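You operate a simulated robot arm through the tools that you are given. There is no shell and no other tool. Be economical: measure what you need, move in short steps, check, and stop when the job is done.

The job below is to be done with a simulated two-armed robot. You get a single attempt, and the scene is never put back.

JOB
Change the bag in the grey tall bin.
Fine: red hoop up, black bag out onto the low plywood bench, green bag into the bin, hoop down, lid shut; the green box on the bench stays, vacuum stays off. Where these are worked on the way, their far stop is far enough and under half their travel is too little: red hoop.

Only the result counts: the job must be done as asked and must still hold three seconds after the hand-in. Knocking over, shifting, dropping, spilling or breaking anything else fails it. Lids that push on must go on centred and level and be pressed home; caps that screw on are set level and turned clockwise until they are tight.

ROBOT AND FRAMES
Two 7-joint arms with two-finger grippers on one trunk, on a base that drives. Base frame: it is fixed to the floor where the robot stands at the start and does not move with it; the origin is under the middle of the robot, x ahead of it, y to its left, z up. Lengths are in mm, angles in degrees, forces in N, time in s.
The left shoulder is at the start at [78, 151, 963], the right one opposite. With the tool pointing down near the work surface each hand reaches from about 220 to 780 mm from the robot's upright axis, wherever it stands, measured 20 degrees to its own side. Places, roughly: black nozzle (8x5x13 cm) [300, 900, 700]; black square box [-200, 1500, 200]; green bag [-250, 1500, 1000]; green lever [-200, 1000, 700]; grey square lid [800, 200, 900]; inside of the tall bin [700, 100, 500]; red hoop [600, 100, 700]; red swing bar [-300, 1300, 500]; top of the low bench [0, 800, 600]. Payload 2.54 kg a hand.
The TCP of each hand is the grasp point between the finger pads, 30 mm short of the fingertips. In the tool frame z runs along the fingers and y along their closing line. Largest opening 116 mm; the body of the gripper starts 95 mm behind the TCP.
Orientation is told as [roll, pitch, yaw] about the base's x, y, z axes, in that order, counted from this pose: with the fingers straight down and closing along the base's y, the tool's x points along the base's -x, its y along +y and its z along -z.

CONTROLS
- The arms move only by the tool nudge_tool. It takes "left_motion", "right_motion" or both (then of equal length, played together; a hand with none holds still); each is a list of rows, each a list of 7 numbers: the finger opening in mm, from 0 to 116, then the shift along the tool's x, y, z in mm, then the turn, a rotation vector about the tool's x, y, z in degrees. In form: [[gripper, tx, ty, tz, rx, ry, rz], ...]. A call has 1 to 10 rows; each row is the pose to reach, as a shift and turn from the pose commanded when the call began, along the tool's axes at that moment. Each row takes 0.2 s and may step no farther than 50 mm and 8.6 degrees from the row before; otherwise, or with a gripper value out of range, the whole call is refused. Where a pose cannot be reached the arm comes as near as it can. A force on the tool above 40 N (or 10 N above the force at the start of the call, whichever is more), or a blocked arm, ends the call early, and 0.2 s more pass. The fingers move at their own pace (about 72 mm/s each) and stop on an object; they squeeze with about 26 N. The grip force told is the motor's: it shows also when the fingers shut on nothing. Time passes only in rows, and 0.2 s behind the last, so rows that repeat a pose let the fingers close. The reply holds the time, the measured pose of the TCP, the force on the tool along the base axes, the opening and the grip force, in the units named above and with some noise, with the torque about the TCP (base axes, N m) and any sound that the robot's microphone picked up.
- Cameras (640 x 400 px; columns grow to the right, rows downward): "scene" is now at [143.2, 55, 1101.2]; the picture's right is [0.59, -0.81, 0.00], its down [-0.32, -0.23, -0.92] and it looks along [0.74, 0.54, -0.39] (base axes); focal length 214 px, centre (320, 200). "left" rides on the left gripper at [69, 15, -122] in its tool frame; the picture's right is [-0.21, 0.98, 0.00], its down [-0.83, -0.18, -0.53] and it looks along [-0.52, -0.11, 0.85] (tool axes); focal length 251 px, centre (320, 200). "right" rides on the right gripper at [69, -15, -122] in its tool frame; the picture's right is [0.21, 0.98, 0.00], its down [-0.83, 0.18, -0.53] and it looks along [-0.52, 0.11, 0.85] (tool axes); focal length 251 px, centre (320, 200). There is no depth. A picture from a camera that has moved, and an enlarged one, comes with that camera's place and axes in the base frame and with its lens.
- camera(camera): a new picture of that camera. It takes no simulated time.
- slide_trunk(by): slides the trunk up (or, below 0, down) by that many mm; the arms and the scene camera ride with it, the base frame stays. It gives what a move gives, with no picture.
- base_move(legs): drives the robot by 1 to 6 legs, each [ahead, left, turn to the left] in mm, mm and degrees, along the robot's own axes; the way and the turn of a leg run together, so that a leg with both is an arc; at most 1500 mm and 180 degrees a leg. The arms and the cameras ride along, it lands a little off, and it stops where it bumps. It gives what a move gives.
- pan_tilt(pan, tilt): turns the head with the scene camera to pan (to the left, within 80 degrees either way) and tilt (down, from -29 to 69), counted from straight ahead of the robot. It gives what a move gives.
- enlarge(camera, box): a new picture of the part [left, top, right, bottom] of that camera's present view, enlarged. It takes no simulated time.
- finish_job(): hands the job in; it is judged then, once.

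Go step by step. Nothing tells you exact positions but the pictures and the camera data: compare them with the known pose of the tool, close in by small moves and look again before you grip or let go. The budget is 120 turns and 92 pictures, counting those below and the enlarged ones. Unless the task says otherwise, let go and move clear before handing in, and close with one line.

The tools are called after "Call:" as a command line: name --argument value ..., lists and objects as JSON in quotes. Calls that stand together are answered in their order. nudge_tool: Moves the arms, as the interface text tells. Its arguments: {"type":"object","properties":{"left_motion":{"type":"array","items":{"type":"array","items":{"type":"number"}}},"right_motion":{"type":"array","items":{"type":"array","items":{"type":"number"}}}},"required":[]} The other tools are called the same way: slide_trunk (by) slides the trunk up or down; base_move (legs) drives the base; pan_tilt (pan, tilt) turns the head that bears the scene camera; camera (camera) takes a picture; enlarge (camera, box) takes an enlarged picture of a part of a camera's view; finish_job () hands the job in.

At the start:

```text
time_s: 0.0
left_tool_pos: [303.3, 270.6, 1000.3]
left_tcp_rot: [0.0, 0.0, -0.1]
left_force: [-0.3, 0.9, 0.3]
left_moment: [0.04, 0.01, 0.0]
left_opening: 115.7
left_grip_force: 0.1
right_tool_pos: [408.0, -8.4, 1000.0]
right_tcp_rot: [0.0, -0.2, 0.0]
right_force: [0.2, -0.5, -0.2]
right_moment: [0.01, -0.05, -0.02]
right_opening: 115.7
right_grip_force: 0.0
trunk travel left (down, up): [-200.0, 89.0]
robot x, y, heading: [0.8, -0.3, 0.2]
head pan, tilt: [36.0, 23.2]
```

scene: 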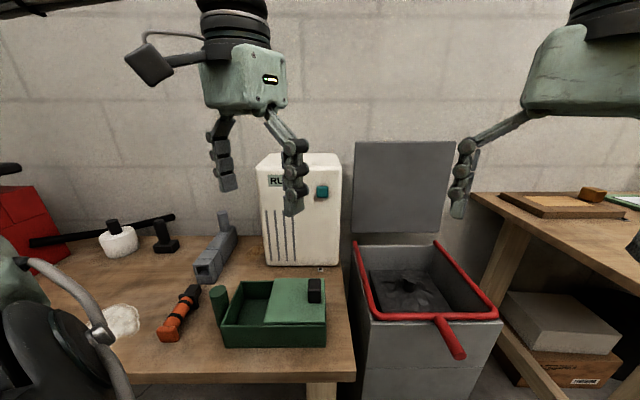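
right: 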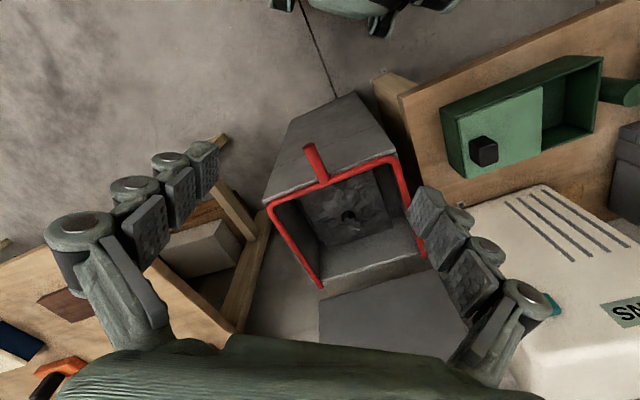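
left: 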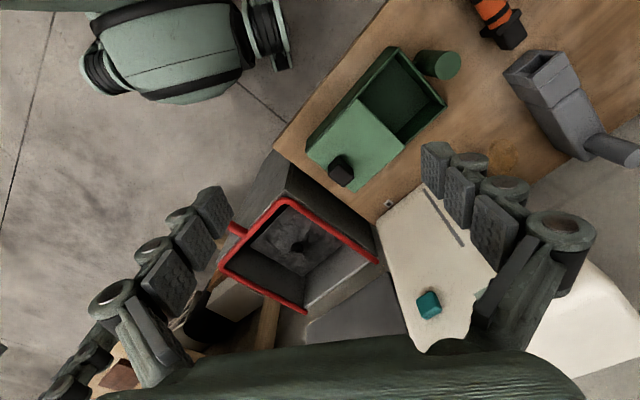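

I see the bin with the red hoop ahead and its lid standing open; the green bag is somewhere to the left. I'll look around with the head first.

Call:
pan_tilt --pan 79 --tilt 20

Call:
camera --camera "scene"

Call:
enlarge --camera "right" --box '[240, 80, 460, 300]'

```text
time_s: 1.1
left_tool_pos: [303.9, 272.1, 1000.2]
left_tcp_rot: [0.1, 0.1, 0.0]
left_force: [-0.9, 1.0, 0.0]
left_moment: [-0.01, 0.0, -0.02]
left_opening: 116.0
left_grip_force: 0.0
right_tool_pos: [407.4, -9.0, 1001.8]
right_tcp_rot: [0.2, -0.1, 0.0]
right_force: [0.7, 0.3, -0.6]
right_moment: [-0.03, -0.03, 0.02]
right_opening: 116.3
right_grip_force: 0.1
trunk travel left (down, up): [-200.0, 89.0]
robot x, y, heading: [1.4, -1.0, 0.2]
head pan, tilt: [79.0, 20.0]
```

```text
88 pictures are left
camera scene: at [86.1, 92.0, 1106.3], right [0.98, -0.19, 0.0], down [-0.07, -0.34, -0.94], along [0.18, 0.92, -0.34], focal length 214 px, centre (320, 200)
```

scene: 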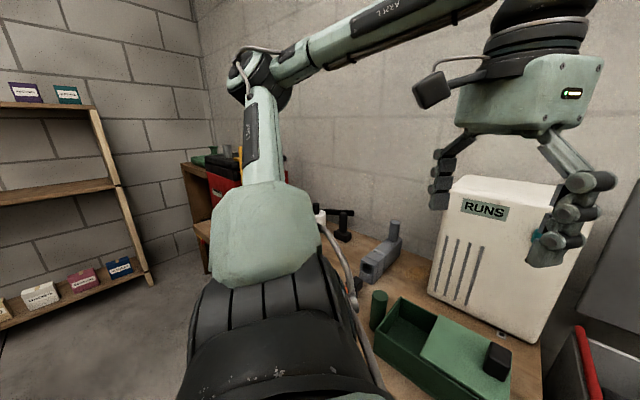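

```text
1.82 times, centred on (350, 190) of right
camera zoom: at [337.6, -23.7, 1122.7], right [-0.21, 0.98, 0.0], down [0.83, 0.18, 0.54], along [0.52, 0.12, -0.84], focal length 457 px, centre (266, 218)
```

zoom: 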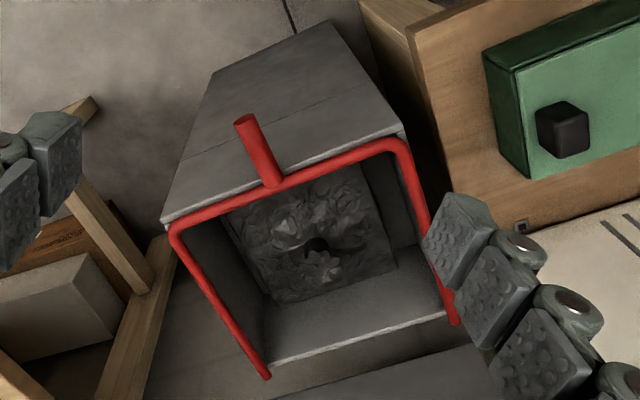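

The green thing on the cabinet behind the left arm may be the green bag. I'll zoom in there.

Call:
enlarge --camera "scene" --box '[160, 120, 320, 260]'

```text
2.86 times, centred on (240, 190) of scene
camera zoom: at [86.1, 92.0, 1106.3], right [0.98, -0.19, 0.0], down [-0.07, -0.34, -0.94], along [0.18, 0.92, -0.34], focal length 613 px, centre (549, 229)
```

zoom: 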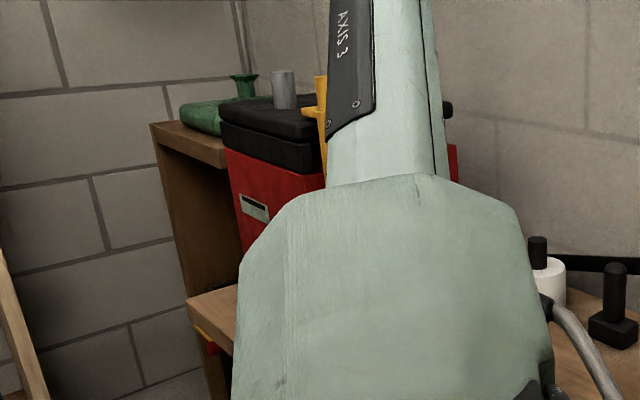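

The hoop's front bar is near [573,48,675], with the handle running to about [502,-7,676]. The bin and bench are turned about 36° to the robot, so I'll turn to face them and look again.

Call:
base_move --legs '[[0, 0, 35.5]]'

Call:
pan_tilt --pan 0 --tilt 45

Call:
camera --camera "scene"

```text
time_s: 3.2
left_tool_pos: [86.3, 398.2, 999.1]
left_tcp_rot: [0.1, 0.1, 35.9]
left_force: [-0.2, -0.2, -0.8]
left_moment: [0.01, 0.0, 0.02]
left_opening: 115.9
left_grip_force: 0.0
right_tool_pos: [334.7, 232.9, 1001.1]
right_tcp_rot: [0.0, -0.1, 35.9]
right_force: [-0.2, -0.5, 0.6]
right_moment: [-0.01, 0.01, -0.02]
right_opening: 115.9
right_grip_force: 0.0
trunk travel left (down, up): [-200.0, 89.0]
robot x, y, heading: [1.1, -0.4, 36.3]
head pan, tilt: [79.0, 20.0]
```

```text
time_s: 4.8
left_tool_pos: [85.9, 398.8, 1000.5]
left_tcp_rot: [0.1, 0.0, 36.1]
left_force: [0.6, 0.1, 0.9]
left_moment: [-0.01, 0.02, -0.01]
left_opening: 116.0
left_grip_force: 0.1
right_tool_pos: [334.1, 233.2, 1000.7]
right_tcp_rot: [0.1, 0.0, 36.0]
right_force: [-0.3, 0.8, -0.8]
right_moment: [-0.01, -0.01, -0.01]
right_opening: 116.1
right_grip_force: 0.1
trunk travel left (down, up): [-200.0, 89.0]
robot x, y, heading: [-1.7, 3.6, 35.9]
head pan, tilt: [0.0, 45.0]
```

```text
85 pictures are left
camera scene: at [121.0, 88.5, 1067.7], right [0.59, -0.81, 0.0], down [-0.57, -0.42, -0.71], along [0.57, 0.42, -0.71], focal length 214 px, centre (320, 200)
```

scene: 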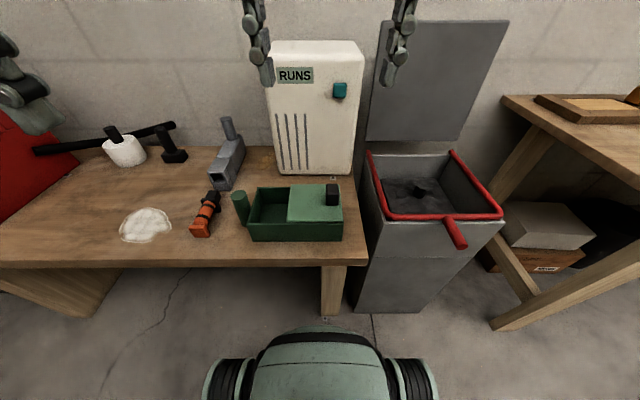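

The bench has free space at its left front, and the bin is to my right. I'll drive a little right and forward to bring it in reach of the right hand.

Call:
base_move --legs '[[0, -135, 0], [45, 0, 0]]'

Call:
camera --camera "scene"

Call:
camera --camera "right"

```text
time_s: 7.2
left_tool_pos: [200.7, 315.2, 999.5]
left_tcp_rot: [-0.1, 0.0, 36.2]
left_force: [0.4, 0.5, -0.1]
left_moment: [-0.01, 0.0, 0.01]
left_opening: 115.9
left_grip_force: 0.0
right_tool_pos: [448.2, 149.4, 999.9]
right_tcp_rot: [0.2, 0.0, 36.1]
right_force: [0.8, -0.6, -0.9]
right_moment: [-0.03, 0.01, 0.0]
right_opening: 115.9
right_grip_force: 0.1
trunk travel left (down, up): [-200.0, 89.0]
robot x, y, heading: [113.2, -87.2, 36.1]
head pan, tilt: [0.0, 45.0]
```

```text
84 pictures are left
camera scene: at [235.8, 4.7, 1067.5], right [0.59, -0.81, 0.0], down [-0.57, -0.42, -0.71], along [0.57, 0.42, -0.71], focal length 214 px, centre (320, 200)
```

scene: 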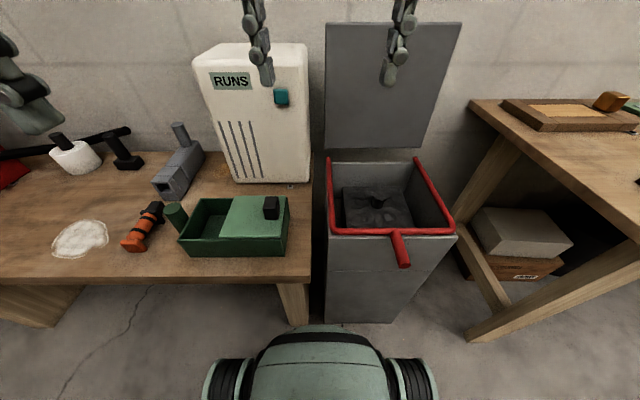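

```text
83 pictures are left
camera right: at [401.4, 96.0, 1122.4], right [-0.75, 0.66, 0.0], down [0.56, 0.63, 0.53], along [0.35, 0.4, -0.85], focal length 251 px, centre (320, 200)
```

right: 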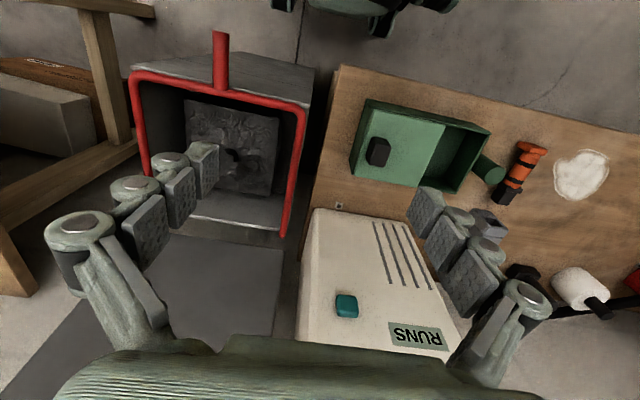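

In robot terms the handle runs forward 362–432, at left −165, z≈676; the hoop's hinge is at forward 735. I'll bring the right hand over the handle with the fingers down.

Call:
nudge_tool --right_motion '[[116, 6, -40, 0, 0, 0, 0], [116, 12, -80, 0, 0, 0, 0], [116, 18, -120, 0, 0, 0, 0], [116, 22, -159, 0, 0, 0, 0], [116, 22, -159, 45, 0, 0, 0], [116, 22, -159, 90, 0, 0, 0], [116, 22, -159, 135, 0, 0, 0], [116, 22, -159, 180, 0, 0, 0], [116, 22, -159, 225, 0, 0, 0], [116, 22, -159, 255, 0, 0, 0]]'

Call:
camera --camera "right"

Call:
camera --camera "scene"

```text
time_s: 9.4
left_tool_pos: [201.1, 313.9, 1000.3]
left_tcp_rot: [0.0, 0.0, 36.1]
left_force: [0.1, -0.2, 0.5]
left_moment: [0.03, -0.03, 0.0]
left_opening: 116.2
left_grip_force: 0.2
right_tool_pos: [526.6, 8.2, 743.6]
right_tcp_rot: [0.1, -0.1, 36.0]
right_force: [0.3, 0.1, 0.3]
right_moment: [0.02, -0.02, 0.01]
right_opening: 115.8
right_grip_force: 0.0
trunk travel left (down, up): [-200.0, 89.0]
robot x, y, heading: [118.9, -84.8, 36.2]
head pan, tilt: [0.0, 45.0]
```

```text
82 pictures are left
camera right: at [479.3, -44.9, 865.8], right [-0.75, 0.66, 0.0], down [0.56, 0.63, 0.54], along [0.35, 0.4, -0.84], focal length 251 px, centre (320, 200)
```

right: 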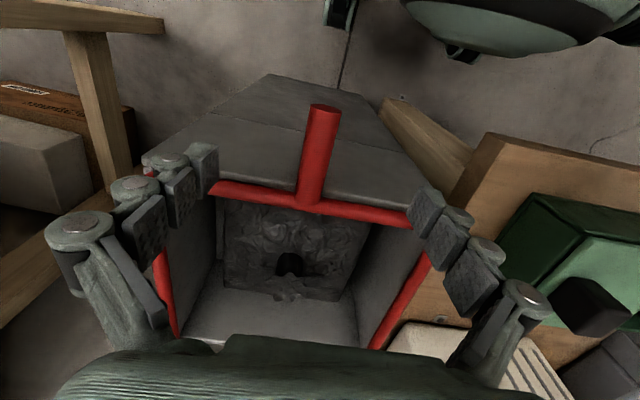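

```text
81 pictures are left
camera scene: at [235.5, 4.3, 1067.7], right [0.59, -0.81, 0.0], down [-0.57, -0.42, -0.71], along [0.57, 0.42, -0.71], focal length 214 px, centre (320, 200)
```

scene: 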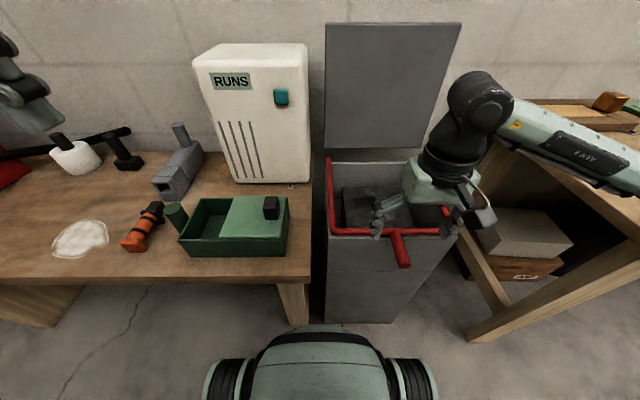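

The hand is well aligned over the handle. I'll go down to the handle height and close on it.

Call:
nudge_tool --right_motion '[[116, 0, 0, 40, 0, 0, 0], [116, 0, 0, 67, 0, 0, 0], [60, 0, 0, 67, 0, 0, 0], [10, 0, 0, 67, 0, 0, 0], [0, 0, 0, 67, 0, 0, 0], [0, 0, 0, 67, 0, 0, 0]]'

Call:
enlarge --camera "scene" --box '[300, 130, 520, 300]'

```text
time_s: 10.8
left_tool_pos: [200.8, 313.2, 1000.0]
left_tcp_rot: [0.1, 0.1, 36.0]
left_force: [-0.2, 0.3, 0.1]
left_moment: [0.01, 0.0, 0.0]
left_opening: 115.9
left_grip_force: 0.0
right_tool_pos: [527.4, 6.9, 675.7]
right_tcp_rot: [-0.1, 0.1, 35.8]
right_force: [6.6, -8.2, 0.1]
right_moment: [-0.15, -0.04, 0.21]
right_opening: 22.5
right_grip_force: 26.8
trunk travel left (down, up): [-200.0, 89.0]
robot x, y, heading: [115.2, -85.4, 36.2]
head pan, tilt: [0.0, 45.0]
```

```text
2.35 times, centred on (410, 215) of scene
camera zoom: at [235.9, 3.7, 1067.6], right [0.59, -0.81, 0.0], down [-0.57, -0.42, -0.71], along [0.57, 0.42, -0.71], focal length 505 px, centre (108, 165)
```

zoom: 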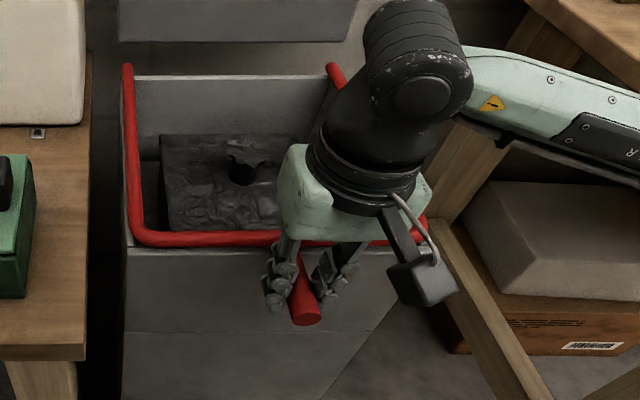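

The handle is gripped at 22.5 mm. I'll lift along the arc about the hinge (radius about 345), first half.

Call:
nudge_tool --right_motion '[[0, -2.6, 0, -42, 0, 0, 0], [0, -10.2, 0, -83.5, 0, 0, 0], [0, -22.9, 0, -123.6, 0, 0, 0], [0, -40.4, 0, -162, 0, 0, 0], [0, -62.4, 0, -197.9, 0, 0, 0], [0, -88.6, 0, -230.8, 0, 0, 0]]'

Call:
camera --camera "scene"

```text
time_s: 12.2
left_tool_pos: [199.4, 313.2, 999.8]
left_tcp_rot: [0.1, 0.0, 36.2]
left_force: [0.0, 0.3, 0.2]
left_moment: [-0.02, 0.0, 0.0]
left_opening: 116.0
left_grip_force: 0.1
right_tool_pos: [597.6, 58.3, 911.2]
right_tcp_rot: [0.2, 0.0, 36.1]
right_force: [5.1, -10.1, -2.7]
right_moment: [-0.84, 0.75, -0.25]
right_opening: 22.6
right_grip_force: 45.7
trunk travel left (down, up): [-200.0, 89.0]
robot x, y, heading: [114.3, -84.7, 36.1]
head pan, tilt: [0.0, 45.0]
```

```text
79 pictures are left
camera scene: at [236.0, 3.5, 1067.6], right [0.59, -0.81, 0.0], down [-0.57, -0.42, -0.71], along [0.57, 0.42, -0.71], focal length 214 px, centre (320, 200)
```

scene: 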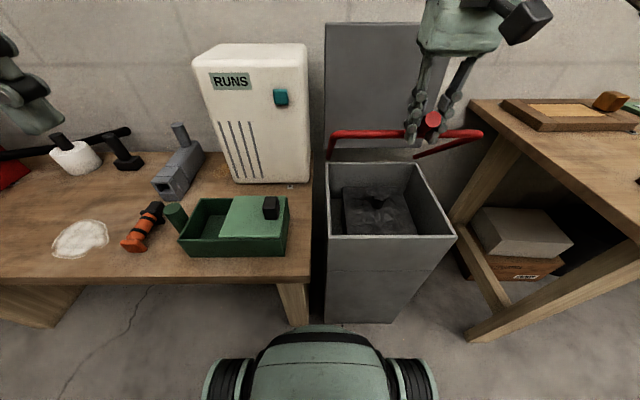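

The hoop is rising nicely. I'll continue the arc toward upright.

Call:
nudge_tool --right_motion '[[0, -30.1, 0, -29.6, 0, 0, 0], [0, -63.5, 0, -55.2, 0, 0, 0], [0, -99.8, 0, -76.6, 0, 0, 0], [0, -138.4, 0, -93.4, 0, 0, 0], [0, -172.9, 0, -104, 0, 0, 0], [0, -208.4, 0, -110.8, 0, 0, 0], [0, -235, 0, -113.5, 0, 0, 0]]'

Call:
camera --camera "scene"

```text
time_s: 13.8
left_tool_pos: [200.2, 313.9, 999.0]
left_tcp_rot: [0.1, 0.0, 36.0]
left_force: [-0.4, 0.2, -0.2]
left_moment: [0.03, 0.02, 0.01]
left_opening: 115.9
left_grip_force: 0.1
right_tool_pos: [775.6, 190.9, 1019.6]
right_tcp_rot: [-0.9, 0.8, 36.6]
right_force: [-4.8, -7.9, -6.0]
right_moment: [1.0, 0.22, -0.2]
right_opening: 22.4
right_grip_force: 45.1
right hand out of reach, approached as far as the arm can: row 7
trunk travel left (down, up): [-200.0, 89.0]
robot x, y, heading: [113.6, -85.1, 35.9]
head pan, tilt: [0.0, 45.0]
stopped in row 7 (right hand): the force on the tool passed its limit at 50 N (the readings are from after the stop); the commanded pose is now the measured one
```

```text
78 pictures are left
camera scene: at [235.6, 3.5, 1067.6], right [0.59, -0.81, 0.0], down [-0.57, -0.42, -0.71], along [0.57, 0.42, -0.71], focal length 214 px, centre (320, 200)
```

scene: 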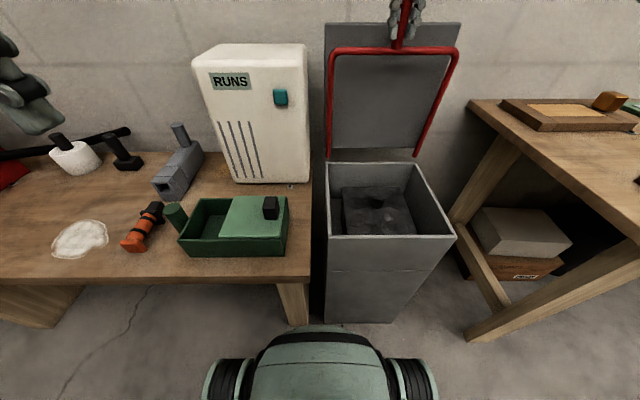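

The hoop stands near upright and met a stop. I'll loosen the fingers slightly to see whether it stays by itself.

Call:
nudge_tool --right_motion '[[30, 0, 0, 0, 0, 0, 0], [34, 0, 0, 0, 0, 0, 0], [34, 0, 0, 0, 0, 0, 0], [34, 0, 0, 0, 0, 0, 0]]'

Call:
enlarge --camera "scene" --box '[300, 0, 500, 180]'

```text
time_s: 14.8
left_tool_pos: [201.0, 314.5, 999.8]
left_tcp_rot: [0.0, -0.1, 36.0]
left_force: [-0.2, 0.1, 0.5]
left_moment: [-0.01, -0.01, -0.01]
left_opening: 115.9
left_grip_force: 0.0
right_tool_pos: [776.0, 193.2, 1019.5]
right_tcp_rot: [-0.9, 0.6, 36.9]
right_force: [0.7, -0.1, -0.6]
right_moment: [-0.02, -0.04, 0.01]
right_opening: 34.1
right_grip_force: 0.2
trunk travel left (down, up): [-200.0, 89.0]
robot x, y, heading: [112.8, -81.8, 35.8]
head pan, tilt: [0.0, 45.0]
```

```text
2.22 times, centred on (400, 90) of scene
camera zoom: at [235.5, 4.3, 1067.6], right [0.59, -0.81, 0.0], down [-0.57, -0.42, -0.71], along [0.57, 0.42, -0.71], focal length 477 px, centre (142, 444)
```

zoom: 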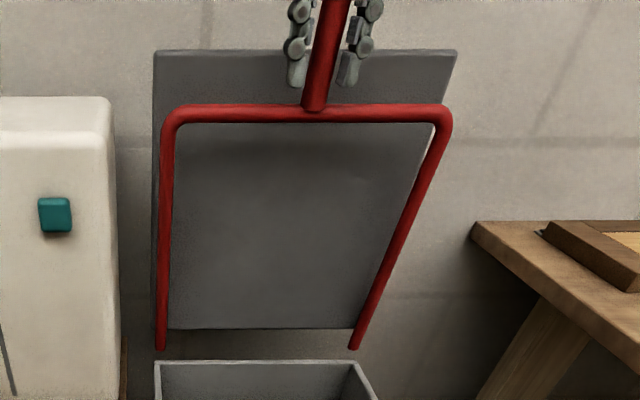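

The hoop stays up with nothing held. I'll withdraw the hand back toward the robot.

Call:
nudge_tool --right_motion '[[70, 0, 0, 0, 0, 0, 0], [70, 40, 0, 0, 0, 0, 0], [80, 85, 0, 0, 0, 0, 0], [100, 130, 0, 0, 0, 0, 0], [116, 160, 0, 0, 0, 0, 0]]'

Call:
camera --camera "scene"

Call:
camera --camera "right"

```text
time_s: 16.0
left_tool_pos: [201.0, 312.9, 999.6]
left_tcp_rot: [0.1, -0.1, 36.0]
left_force: [0.2, -0.3, 0.7]
left_moment: [-0.01, -0.01, 0.02]
left_opening: 116.0
left_grip_force: 0.1
right_tool_pos: [648.7, 100.7, 1021.3]
right_tcp_rot: [-0.9, 0.5, 36.6]
right_force: [-0.2, -1.1, -0.2]
right_moment: [0.01, 0.01, 0.01]
right_opening: 116.2
right_grip_force: 0.0
trunk travel left (down, up): [-200.0, 89.0]
robot x, y, heading: [115.1, -85.4, 36.0]
head pan, tilt: [0.0, 45.0]
```

```text
76 pictures are left
camera scene: at [235.4, 4.0, 1067.7], right [0.59, -0.81, 0.0], down [-0.57, -0.42, -0.71], along [0.57, 0.42, -0.71], focal length 214 px, centre (320, 200)
```

scene: 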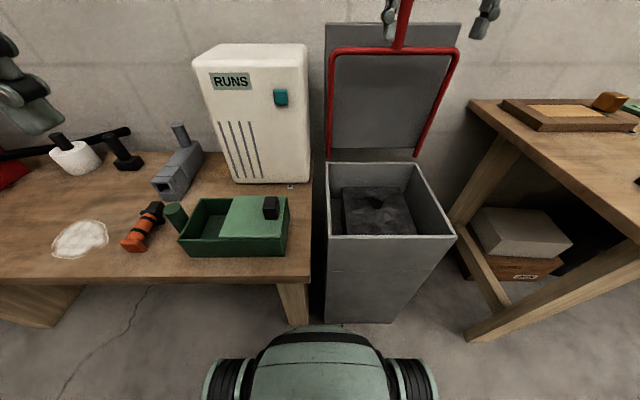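

```text
75 pictures are left
camera right: at [601.2, 49.0, 1144.3], right [-0.76, 0.65, -0.01], down [0.55, 0.65, 0.52], along [0.35, 0.39, -0.85], focal length 251 px, centre (320, 200)
```

right: 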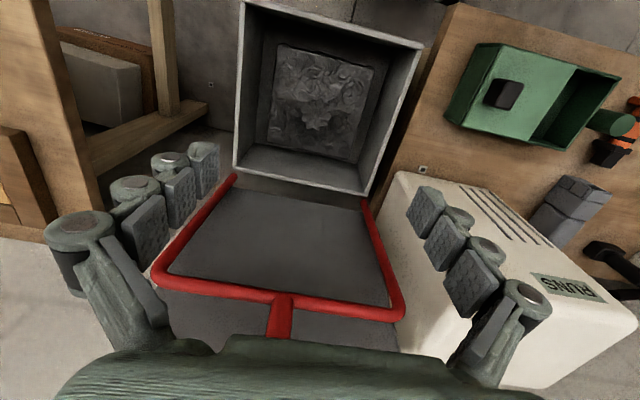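

The hoop stays up. Now I'll measure the black bag.

Call:
enlarge --camera "scene" --box '[320, 150, 460, 250]'

Call:
enlarge --camera "right" --box '[220, 0, 440, 200]'

```text
4.00 times, centred on (390, 200) of scene
camera zoom: at [235.4, 4.0, 1067.7], right [0.59, -0.81, 0.0], down [-0.57, -0.42, -0.71], along [0.57, 0.42, -0.71], focal length 858 px, centre (40, 200)
```

zoom: 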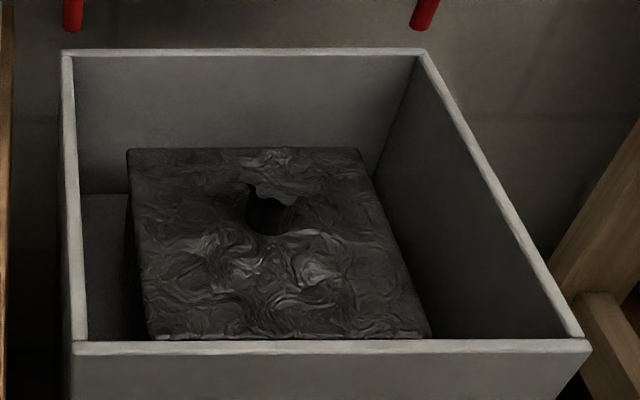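

```text
2.00 times, centred on (330, 100) of right
camera zoom: at [601.2, 49.0, 1144.3], right [-0.76, 0.65, -0.01], down [0.55, 0.65, 0.52], along [0.35, 0.39, -0.85], focal length 503 px, centre (300, 400)
```

zoom: 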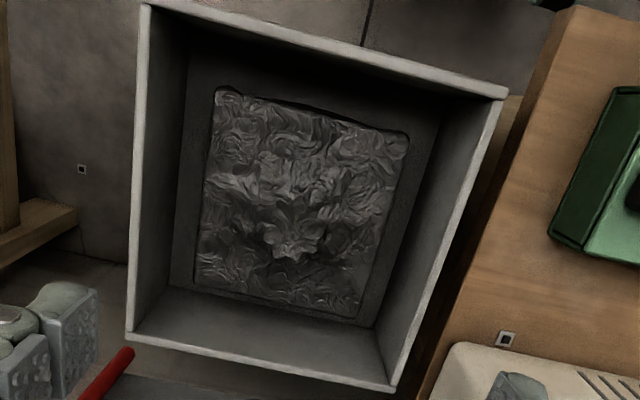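

The bag's top is at z≈600 and its flared neck is near forward 589, left −168, with its top at about z 630. I'll lower the open right hand over it.

Call:
nudge_tool --right_motion '[[116, -22, -2, 0, 0, 0, 0], [116, -45, -4, 0, 0, 0, 0], [116, -45, -4, 45, 0, 0, 0], [116, -45, -4, 90, 0, 0, 0], [116, -45, -4, 135, 0, 0, 0], [116, -45, -4, 180, 0, 0, 0], [116, -45, -4, 225, 0, 0, 0], [116, -45, -4, 265, 0, 0, 0], [116, -45, -4, 300, 0, 0, 0]]'

Call:
camera --camera "right"

Call:
enlarge --camera "scene" --box '[310, 120, 510, 260]'

```text
time_s: 18.0
left_tool_pos: [200.4, 313.8, 998.9]
left_tcp_rot: [0.0, 0.1, 36.0]
left_force: [-0.1, -0.3, -0.6]
left_moment: [-0.05, -0.01, 0.0]
left_opening: 115.9
left_grip_force: 0.0
right_tool_pos: [686.5, 115.4, 721.3]
right_tcp_rot: [-0.8, 0.7, 36.8]
right_force: [0.3, -1.5, -0.3]
right_moment: [0.01, -0.02, -0.02]
right_opening: 115.9
right_grip_force: 0.0
trunk travel left (down, up): [-200.0, 89.0]
robot x, y, heading: [113.8, -82.1, 36.2]
head pan, tilt: [0.0, 45.0]
```

```text
72 pictures are left
camera right: at [639.6, 64.0, 844.9], right [-0.76, 0.65, -0.01], down [0.55, 0.65, 0.52], along [0.35, 0.39, -0.85], focal length 251 px, centre (320, 200)
```

right: 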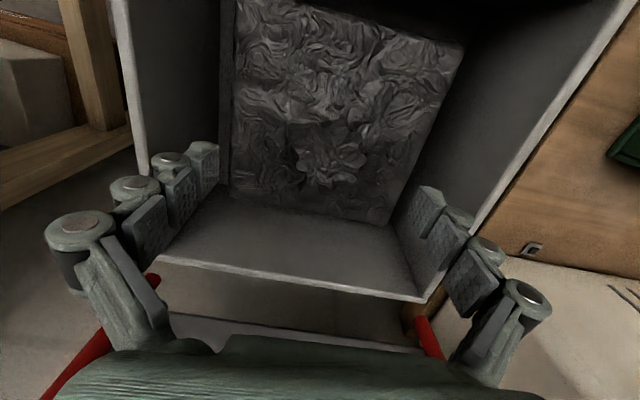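

```text
2.86 times, centred on (410, 190) of scene
camera zoom: at [235.6, 4.3, 1067.7], right [0.59, -0.81, 0.0], down [-0.57, -0.42, -0.71], along [0.57, 0.42, -0.71], focal length 613 px, centre (63, 229)
```

zoom: 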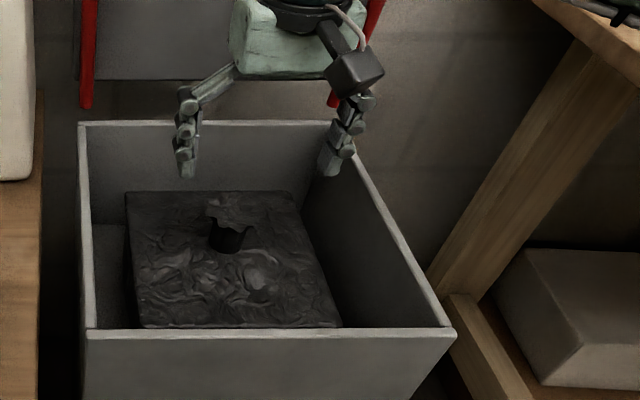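

The neck is about 15 mm further forward and 9 mm further left than the tool. I'll correct that and go down so the tips are just above the bag body.

Call:
nudge_tool --right_motion '[[116, -15, 9, 0, 0, 0, 0], [116, -15, 9, 40, 0, 0, 0], [116, -15, 9, 78, 0, 0, 0]]'

Call:
camera --camera "right"

Call:
enlarge --camera "scene" --box '[310, 140, 470, 260]'

```text
time_s: 18.8
left_tool_pos: [201.7, 313.8, 999.6]
left_tcp_rot: [0.1, 0.1, 36.0]
left_force: [0.0, 0.2, 0.1]
left_moment: [-0.04, 0.06, -0.01]
left_opening: 115.7
left_grip_force: 0.0
right_tool_pos: [693.2, 129.4, 644.9]
right_tcp_rot: [-1.0, 0.6, 36.8]
right_force: [-0.3, 0.4, 0.2]
right_moment: [-0.01, -0.01, 0.0]
right_opening: 116.2
right_grip_force: 0.2
trunk travel left (down, up): [-200.0, 89.0]
robot x, y, heading: [112.3, -87.5, 36.0]
head pan, tilt: [0.0, 45.0]
```

```text
70 pictures are left
camera right: at [646.5, 77.7, 768.0], right [-0.76, 0.65, -0.01], down [0.55, 0.65, 0.52], along [0.35, 0.39, -0.85], focal length 251 px, centre (320, 200)
```

right: 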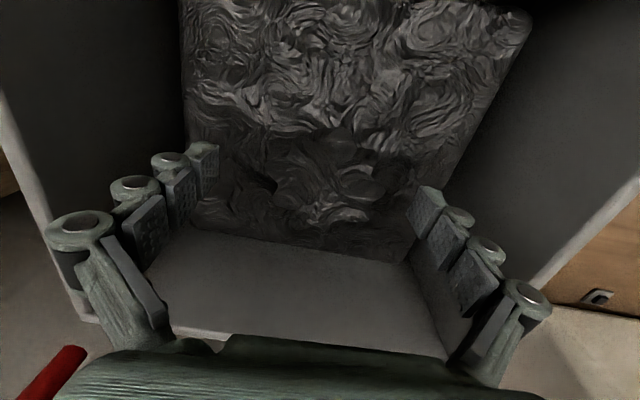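

```text
3.33 times, centred on (390, 200) of scene
camera zoom: at [235.7, 4.3, 1067.7], right [0.59, -0.81, 0.0], down [-0.57, -0.42, -0.71], along [0.57, 0.42, -0.71], focal length 715 px, centre (87, 200)
```

zoom: 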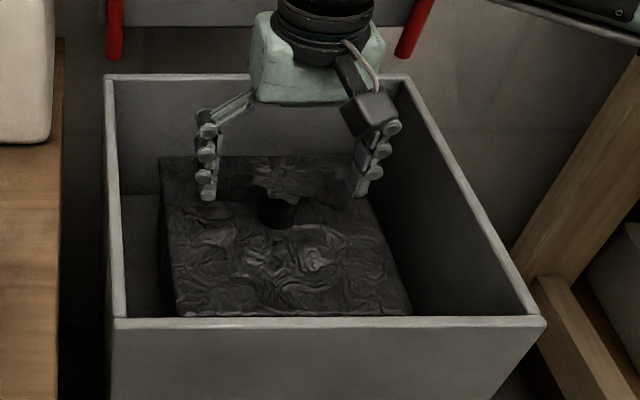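

The neck sits between the fingers. I'll go down about 8 mm more and close.

Call:
nudge_tool --right_motion '[[116, 0, 0, 8, 0, 0, 0], [80, 0, 0, 8, 0, 0, 0], [40, 0, 0, 8, 0, 0, 0], [0, 0, 0, 8, 0, 0, 0], [0, 0, 0, 8, 0, 0, 0], [0, 0, 0, 8, 0, 0, 0]]'

Call:
enlarge --camera "scene" --box '[310, 140, 470, 260]'

```text
time_s: 20.2
left_tool_pos: [200.7, 314.6, 999.9]
left_tcp_rot: [-0.1, 0.0, 36.0]
left_force: [1.0, 0.8, 0.4]
left_moment: [-0.02, 0.0, -0.02]
left_opening: 115.9
left_grip_force: 0.0
right_tool_pos: [693.0, 130.1, 635.2]
right_tcp_rot: [-0.9, 0.6, 36.8]
right_force: [-0.4, 1.1, -0.7]
right_moment: [0.17, 0.07, 0.07]
right_opening: 33.2
right_grip_force: 26.4
trunk travel left (down, up): [-200.0, 89.0]
robot x, y, heading: [110.9, -84.0, 35.8]
head pan, tilt: [0.0, 45.0]
```

```text
3.33 times, centred on (390, 200) of scene
camera zoom: at [235.5, 4.3, 1067.6], right [0.59, -0.81, 0.0], down [-0.57, -0.42, -0.71], along [0.57, 0.42, -0.71], focal length 715 px, centre (87, 200)
```

zoom: 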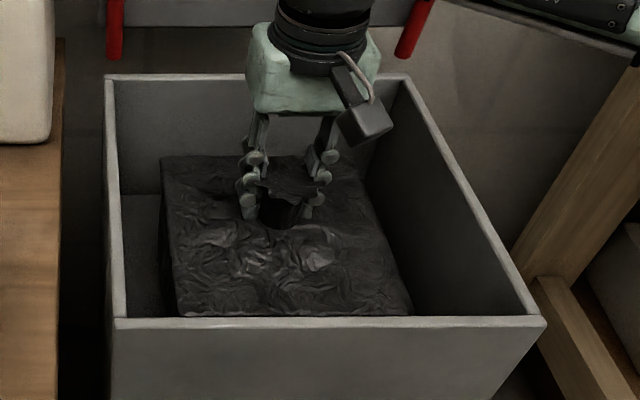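

Neck gripped (33 mm). I'll lift slowly straight up and watch the load.

Call:
nudge_tool --right_motion '[[0, 0, 0, -10, 0, 0, 0], [0, 0, 0, -25, 0, 0, 0], [0, 0, 0, -45, 0, 0, 0], [0, 0, 0, -65, 0, 0, 0], [0, 0, 0, -85, 0, 0, 0], [0, 0, 0, -105, 0, 0, 0], [0, 0, 0, -125, 0, 0, 0], [0, 0, 0, -145, 0, 0, 0]]'

Call:
camera --camera "scene"

```text
time_s: 22.0
left_tool_pos: [199.8, 314.5, 999.2]
left_tcp_rot: [0.0, 0.0, 35.9]
left_force: [-0.2, 0.7, -0.6]
left_moment: [0.02, 0.01, 0.03]
left_opening: 115.8
left_grip_force: 0.1
right_tool_pos: [690.7, 132.8, 779.5]
right_tcp_rot: [-0.9, 0.6, 36.8]
right_force: [-0.1, 1.3, -5.5]
right_moment: [0.01, 0.01, 0.0]
right_opening: 33.1
right_grip_force: 26.1
trunk travel left (down, up): [-200.0, 89.0]
robot x, y, heading: [114.9, -87.4, 36.1]
head pan, tilt: [0.0, 45.0]
```

```text
67 pictures are left
camera scene: at [235.8, 4.4, 1067.6], right [0.59, -0.81, 0.0], down [-0.57, -0.42, -0.71], along [0.57, 0.42, -0.71], focal length 214 px, centre (320, 200)
```

scene: 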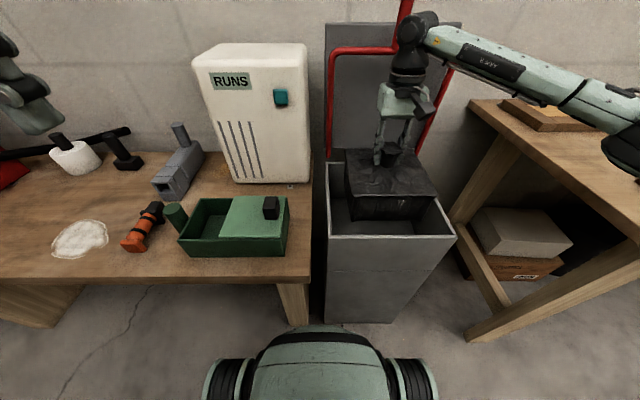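

The bag (about 0.55 kg) is coming up freely. I'll lift further to clear the rim.

Call:
nudge_tool --right_motion '[[0, 0, 0, -25, 0, 0, 0], [0, 0, 0, -50, 0, 0, 0], [0, 0, 0, -75, 0, 0, 0], [0, 0, 0, -100, 0, 0, 0], [0, 0, 0, -125, 0, 0, 0], [0, 0, 0, -150, 0, 0, 0], [0, 0, 0, -165, 0, 0, 0]]'

Call:
camera --camera "scene"

```text
time_s: 23.6
left_tool_pos: [200.1, 313.6, 999.5]
left_tcp_rot: [0.0, 0.0, 36.0]
left_force: [1.1, 0.4, 0.7]
left_moment: [-0.04, 0.03, -0.01]
left_opening: 115.9
left_grip_force: 0.0
right_tool_pos: [692.9, 136.2, 943.2]
right_tcp_rot: [-0.8, 0.7, 36.8]
right_force: [-0.4, -0.2, -5.8]
right_moment: [0.03, -0.02, -0.02]
right_opening: 33.2
right_grip_force: 26.2
trunk travel left (down, up): [-200.0, 89.0]
robot x, y, heading: [114.0, -83.8, 36.0]
head pan, tilt: [0.0, 45.0]
```

```text
66 pictures are left
camera scene: at [235.8, 4.4, 1067.5], right [0.59, -0.81, 0.0], down [-0.57, -0.42, -0.71], along [0.57, 0.42, -0.71], focal length 214 px, centre (320, 200)
```

scene: 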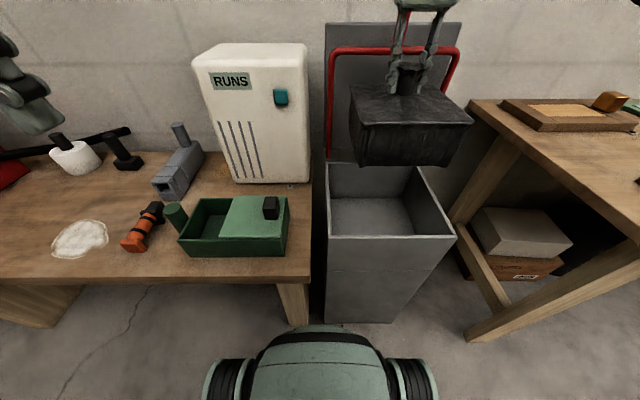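

The bag's underside is about 131 mm below the TCP, and it is clear of the rim. I'll pull the hand back, then back off and drive left to the free part of the bench.

Call:
nudge_tool --right_motion '[[0, 30, 0, 0, 0, 0, 0], [0, 60, 0, 0, 0, 0, 0], [0, 90, 0, 0, 0, 0, 0], [0, 120, 0, 0, 0, 0, 0], [0, 150, 0, 0, 0, 0, 0], [0, 180, 0, 0, 0, 0, 0]]'

Call:
base_move --legs '[[-90, 0, 0], [0, 430, 0], [0, 420, 0]]'

Call:
camera --camera "scene"

```text
time_s: 25.0
left_tool_pos: [200.9, 314.3, 1001.2]
left_tcp_rot: [-0.1, 0.0, 36.0]
left_force: [-0.6, -0.5, 0.3]
left_moment: [0.03, 0.01, -0.02]
left_opening: 116.0
left_grip_force: 0.0
right_tool_pos: [548.9, 30.1, 948.2]
right_tcp_rot: [-0.9, 0.6, 36.9]
right_force: [0.7, 0.6, -5.5]
right_moment: [0.05, -0.06, 0.0]
right_opening: 33.1
right_grip_force: 26.4
trunk travel left (down, up): [-200.0, 89.0]
robot x, y, heading: [114.8, -86.2, 35.7]
head pan, tilt: [0.0, 45.0]
```

```text
time_s: 34.6
left_tool_pos: [-372.6, 949.4, 999.6]
left_tcp_rot: [0.0, 0.0, 35.9]
left_force: [0.0, -0.2, 0.5]
left_moment: [0.03, -0.01, 0.01]
left_opening: 115.8
left_grip_force: 0.0
right_tool_pos: [-25.5, 664.9, 947.7]
right_tcp_rot: [-0.9, 0.6, 36.7]
right_force: [-0.6, 0.3, -6.2]
right_moment: [0.07, -0.03, -0.02]
right_opening: 33.2
right_grip_force: 26.1
trunk travel left (down, up): [-200.0, 89.0]
robot x, y, heading: [-460.2, 552.8, 35.8]
head pan, tilt: [0.0, 45.0]
```

```text
65 pictures are left
camera scene: at [-338.9, 639.6, 1067.6], right [0.59, -0.81, 0.0], down [-0.57, -0.41, -0.71], along [0.57, 0.41, -0.71], focal length 214 px, centre (320, 200)
```

scene: 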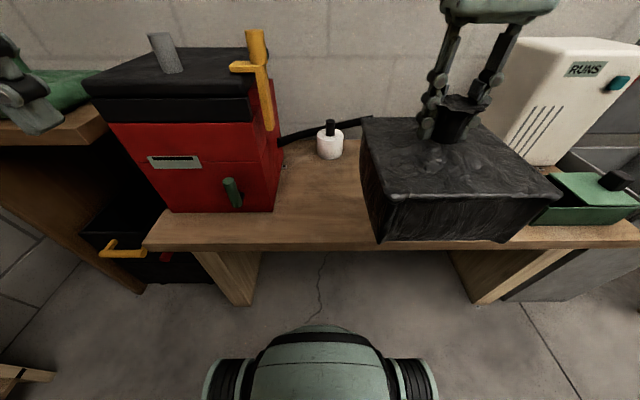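

The red unit with the green lever looks like the vacuum, and it's well to the left. The clear bench area is around forward 560, left −15, so I'll carry the bag over it.

Call:
nudge_tool --right_motion '[[0, 0, 35, 0, 0, 0, 0], [0, 0, 70, 0, 0, 0, 0], [0, 0, 110, 0, 0, 0, 0], [0, 0, 149, 0, 0, 0, 0], [0, -35, 149, 0, 0, 0, 0], [0, -70, 149, 0, 0, 0, 0], [0, -105, 149, 0, 0, 0, 0], [0, -142, 149, 0, 0, 0, 0], [0, -142, 149, 40, 0, 0, 0], [0, -142, 149, 80, 0, 0, 0]]'

Call:
camera --camera "scene"

Call:
camera --camera "right"

```text
time_s: 36.8
left_tool_pos: [-373.3, 949.3, 999.4]
left_tcp_rot: [0.0, 0.1, 36.0]
left_force: [1.0, 0.2, 0.0]
left_moment: [-0.01, 0.02, 0.0]
left_opening: 115.9
left_grip_force: 0.0
right_tool_pos: [2.6, 867.5, 864.3]
right_tcp_rot: [-0.9, 0.8, 36.7]
right_force: [0.2, 0.4, -5.6]
right_moment: [0.05, -0.02, 0.01]
right_opening: 32.9
right_grip_force: 26.0
trunk travel left (down, up): [-200.0, 89.0]
robot x, y, heading: [-458.6, 547.3, 35.9]
head pan, tilt: [0.0, 45.0]
```

```text
64 pictures are left
camera scene: at [-338.6, 639.8, 1067.5], right [0.59, -0.81, 0.0], down [-0.57, -0.41, -0.71], along [0.57, 0.41, -0.71], focal length 214 px, centre (320, 200)
```

scene: 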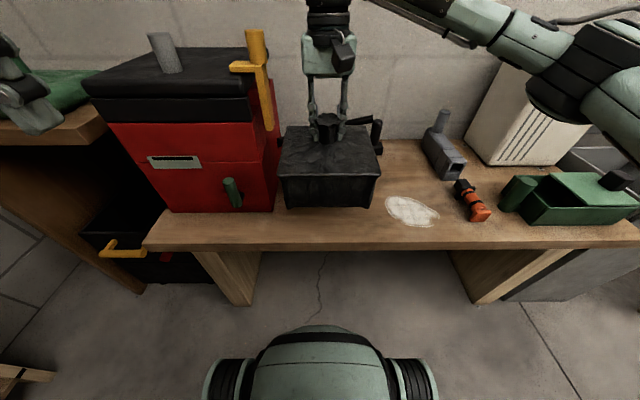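

```text
63 pictures are left
camera right: at [-44.5, 816.3, 987.0], right [-0.76, 0.66, -0.01], down [0.55, 0.65, 0.52], along [0.35, 0.39, -0.85], focal length 251 px, centre (320, 200)
```

right: 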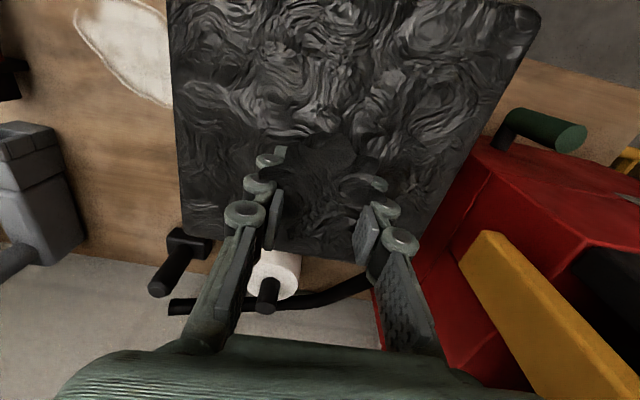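

There's clear room on both sides. I'll shift 20 mm right and lower the bag onto the bench, slowly near the end.

Call:
nudge_tool --right_motion '[[0, 0, -20, 0, 0, 0, 0], [0, 0, -20, 35, 0, 0, 0], [0, 0, -20, 65, 0, 0, 0], [0, 0, -20, 90, 0, 0, 0], [0, 0, -20, 105, 0, 0, 0], [0, 0, -20, 115, 0, 0, 0], [0, 0, -20, 121, 0, 0, 0]]'

Call:
enlarge --camera "scene" --box '[240, 100, 440, 270]'

```text
time_s: 38.4
left_tool_pos: [-374.2, 947.5, 1000.8]
left_tcp_rot: [-0.1, -0.2, 36.0]
left_force: [-0.2, -0.6, -0.5]
left_moment: [0.01, 0.03, 0.0]
left_opening: 115.9
left_grip_force: 0.0
right_tool_pos: [10.2, 849.0, 750.2]
right_tcp_rot: [-0.6, 0.0, 36.6]
right_force: [4.0, -1.0, 32.9]
right_moment: [0.11, 0.51, 0.23]
right_opening: 33.1
right_grip_force: 25.9
trunk travel left (down, up): [-200.0, 89.0]
robot x, y, heading: [-459.9, 549.1, 36.1]
head pan, tilt: [0.0, 45.0]
```

```text
2.35 times, centred on (340, 185) of scene
camera zoom: at [-340.8, 638.1, 1068.7], right [0.59, -0.81, 0.0], down [-0.57, -0.41, -0.71], along [0.57, 0.42, -0.71], focal length 505 px, centre (273, 235)
```

zoom: 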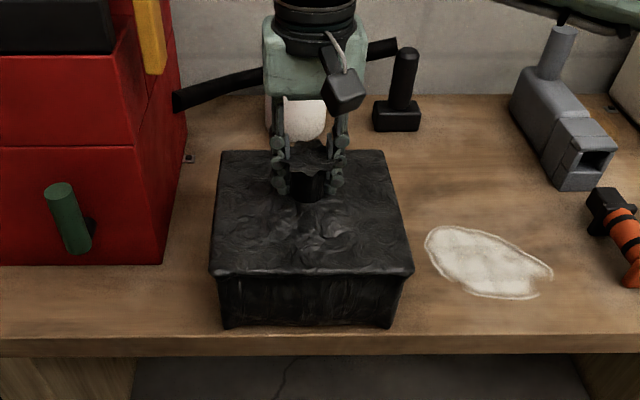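

The bag is pressed on the bench. I'll ease off a few mm, open, and rise clear.

Call:
nudge_tool --right_motion '[[0, 0, 0, -4, 0, 0, 0], [0, 0, 0, -4, 0, 0, 0], [60, 0, 0, -4, 0, 0, 0], [110, 0, 0, -4, 0, 0, 0], [116, 0, 0, -4, 0, 0, 0], [116, 0, 0, -40, 0, 0, 0], [116, 0, 0, -85, 0, 0, 0], [116, 0, 0, -130, 0, 0, 0], [116, 0, 0, -175, 0, 0, 0], [116, 0, 0, -215, 0, 0, 0]]'

Call:
camera --camera "scene"

```text
time_s: 40.6
left_tool_pos: [-373.2, 949.8, 999.1]
left_tcp_rot: [0.1, -0.1, 35.9]
left_force: [-0.6, -0.3, -0.2]
left_moment: [-0.04, 0.0, 0.02]
left_opening: 116.3
left_grip_force: 0.0
right_tool_pos: [11.3, 856.6, 957.9]
right_tcp_rot: [-0.9, 0.5, 36.7]
right_force: [-0.6, 0.0, 0.5]
right_moment: [0.01, 0.01, 0.02]
right_opening: 116.0
right_grip_force: 0.0
trunk travel left (down, up): [-200.0, 89.0]
robot x, y, heading: [-459.6, 553.6, 35.8]
head pan, tilt: [0.0, 45.0]
```

```text
61 pictures are left
camera scene: at [-339.5, 639.3, 1067.7], right [0.59, -0.81, 0.0], down [-0.57, -0.41, -0.71], along [0.57, 0.41, -0.71], focal length 214 px, centre (320, 200)
```

scene: 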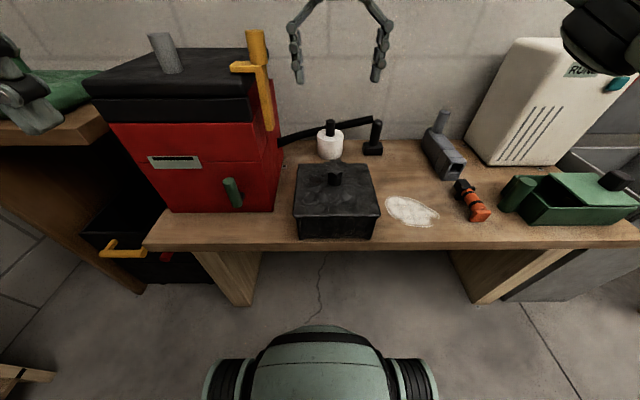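

The black bag rests on the bench. I'll draw the right hand back and look at the green bag on the cabinet.

Call:
nudge_tool --right_motion '[[116, 40, -20, -10, 0, 0, 0], [116, 80, -50, -20, 0, 0, 0], [116, 120, -80, -30, 0, 0, 0], [116, 160, -110, -40, 0, 0, 0]]'

Call:
pan_tilt --pan 45 --tilt 25

Call:
camera --camera "scene"

Call:
camera --camera "left"

```text
refused: row 2 steps farther than a row can; nothing moved
```

```text
time_s: 41.7
left_tool_pos: [-373.9, 949.6, 1000.7]
left_tcp_rot: [0.0, 0.0, 35.9]
left_force: [-1.0, -1.1, 0.1]
left_moment: [-0.04, 0.02, 0.02]
left_opening: 116.1
left_grip_force: 0.0
right_tool_pos: [12.5, 855.9, 957.5]
right_tcp_rot: [-0.9, 0.6, 36.7]
right_force: [0.2, 0.5, -0.2]
right_moment: [0.01, -0.03, -0.04]
right_opening: 115.8
right_grip_force: 0.1
trunk travel left (down, up): [-200.0, 89.0]
robot x, y, heading: [-458.4, 548.4, 35.9]
head pan, tilt: [45.0, 25.0]
```

```text
60 pictures are left
camera scene: at [-390.4, 682.8, 1098.2], right [0.99, -0.16, 0.0], down [-0.07, -0.42, -0.91], along [0.14, 0.89, -0.42], focal length 214 px, centre (320, 200)
```

scene: 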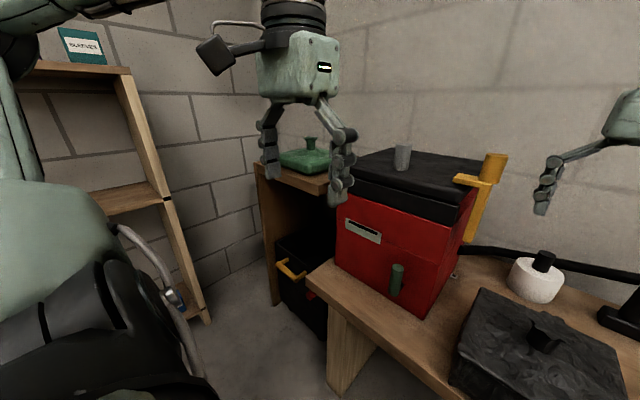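

```text
59 pictures are left
camera left: at [-437.2, 921.5, 1120.9], right [-0.4, 0.92, 0.0], down [0.78, 0.34, 0.53], along [0.49, 0.21, -0.85], focal length 251 px, centre (320, 200)
```

left: 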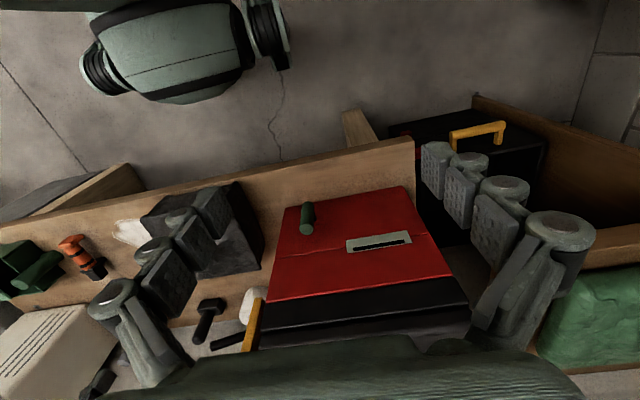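

The green bag's neck is near [-294,1515,951]. I'll first draw the right hand back (my last motion was refused), then drive left toward the cabinet.

Call:
nudge_tool --right_motion '[[116, 40, -20, 0, 0, 0, 0], [116, 80, -40, 0, 0, 0, 0], [116, 120, -60, 0, 0, 0, 0], [116, 160, -80, 0, 0, 0, 0], [116, 200, -100, 0, 0, 0, 0], [116, 240, -120, 0, 0, 0, 0]]'

Call:
base_move --legs '[[0, 470, 0]]'

Call:
pan_tilt --pan 20 --tilt 35

Call:
camera --camera "scene"

Call:
camera --camera "left"

```text
time_s: 43.1
left_tool_pos: [-373.1, 949.7, 1000.3]
left_tcp_rot: [0.0, 0.0, 35.9]
left_force: [0.3, 0.5, 0.3]
left_moment: [-0.01, 0.0, 0.0]
left_opening: 116.0
left_grip_force: 0.0
right_tool_pos: [-108.1, 611.8, 960.9]
right_tcp_rot: [-0.9, 0.6, 36.6]
right_force: [0.5, -0.2, -0.2]
right_moment: [0.03, -0.03, 0.01]
right_opening: 116.0
right_grip_force: 0.1
trunk travel left (down, up): [-200.0, 89.0]
robot x, y, heading: [-459.7, 549.9, 35.7]
head pan, tilt: [45.0, 25.0]
```

```text
time_s: 48.0
left_tool_pos: [-655.9, 1325.3, 1001.9]
left_tcp_rot: [-0.2, 0.0, 36.8]
left_force: [0.3, 0.1, 0.3]
left_moment: [-0.01, 0.0, -0.02]
left_opening: 116.1
left_grip_force: 0.1
right_tool_pos: [-385.0, 993.3, 960.2]
right_tcp_rot: [-0.6, 0.5, 37.6]
right_force: [0.1, -0.1, 0.6]
right_moment: [0.03, 0.05, 0.01]
right_opening: 116.0
right_grip_force: 0.1
trunk travel left (down, up): [-200.0, 89.0]
robot x, y, heading: [-735.9, 928.8, 36.7]
head pan, tilt: [45.0, 25.0]
stopped in leg 1: the robot was blocked; the commanded pose is now the measured one
```

```text
time_s: 48.9
left_tool_pos: [-656.4, 1325.9, 999.7]
left_tcp_rot: [-0.2, 0.0, 36.8]
left_force: [0.3, -0.2, -0.2]
left_moment: [0.01, -0.03, 0.01]
left_opening: 116.0
left_grip_force: 0.1
right_tool_pos: [-384.9, 993.6, 959.7]
right_tcp_rot: [-0.6, 0.5, 37.5]
right_force: [0.4, -0.6, -0.1]
right_moment: [0.0, -0.03, 0.0]
right_opening: 116.1
right_grip_force: 0.1
trunk travel left (down, up): [-200.0, 89.0]
robot x, y, heading: [-738.2, 930.9, 36.6]
head pan, tilt: [20.0, 35.0]
```

```text
58 pictures are left
camera scene: at [-633.5, 1040.4, 1082.2], right [0.84, -0.55, -0.01], down [-0.32, -0.48, -0.82], along [0.45, 0.69, -0.57], focal length 214 px, centre (320, 200)
```

scene: 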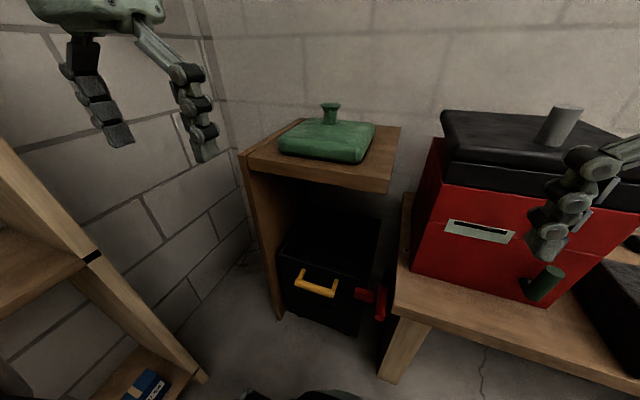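

```text
57 pictures are left
camera left: at [-719.7, 1296.8, 1121.7], right [-0.41, 0.91, 0.0], down [0.77, 0.35, 0.53], along [0.49, 0.22, -0.85], focal length 251 px, centre (320, 200)
```

left: 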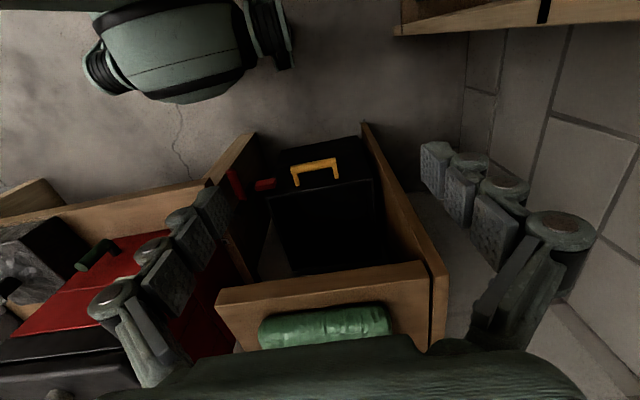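

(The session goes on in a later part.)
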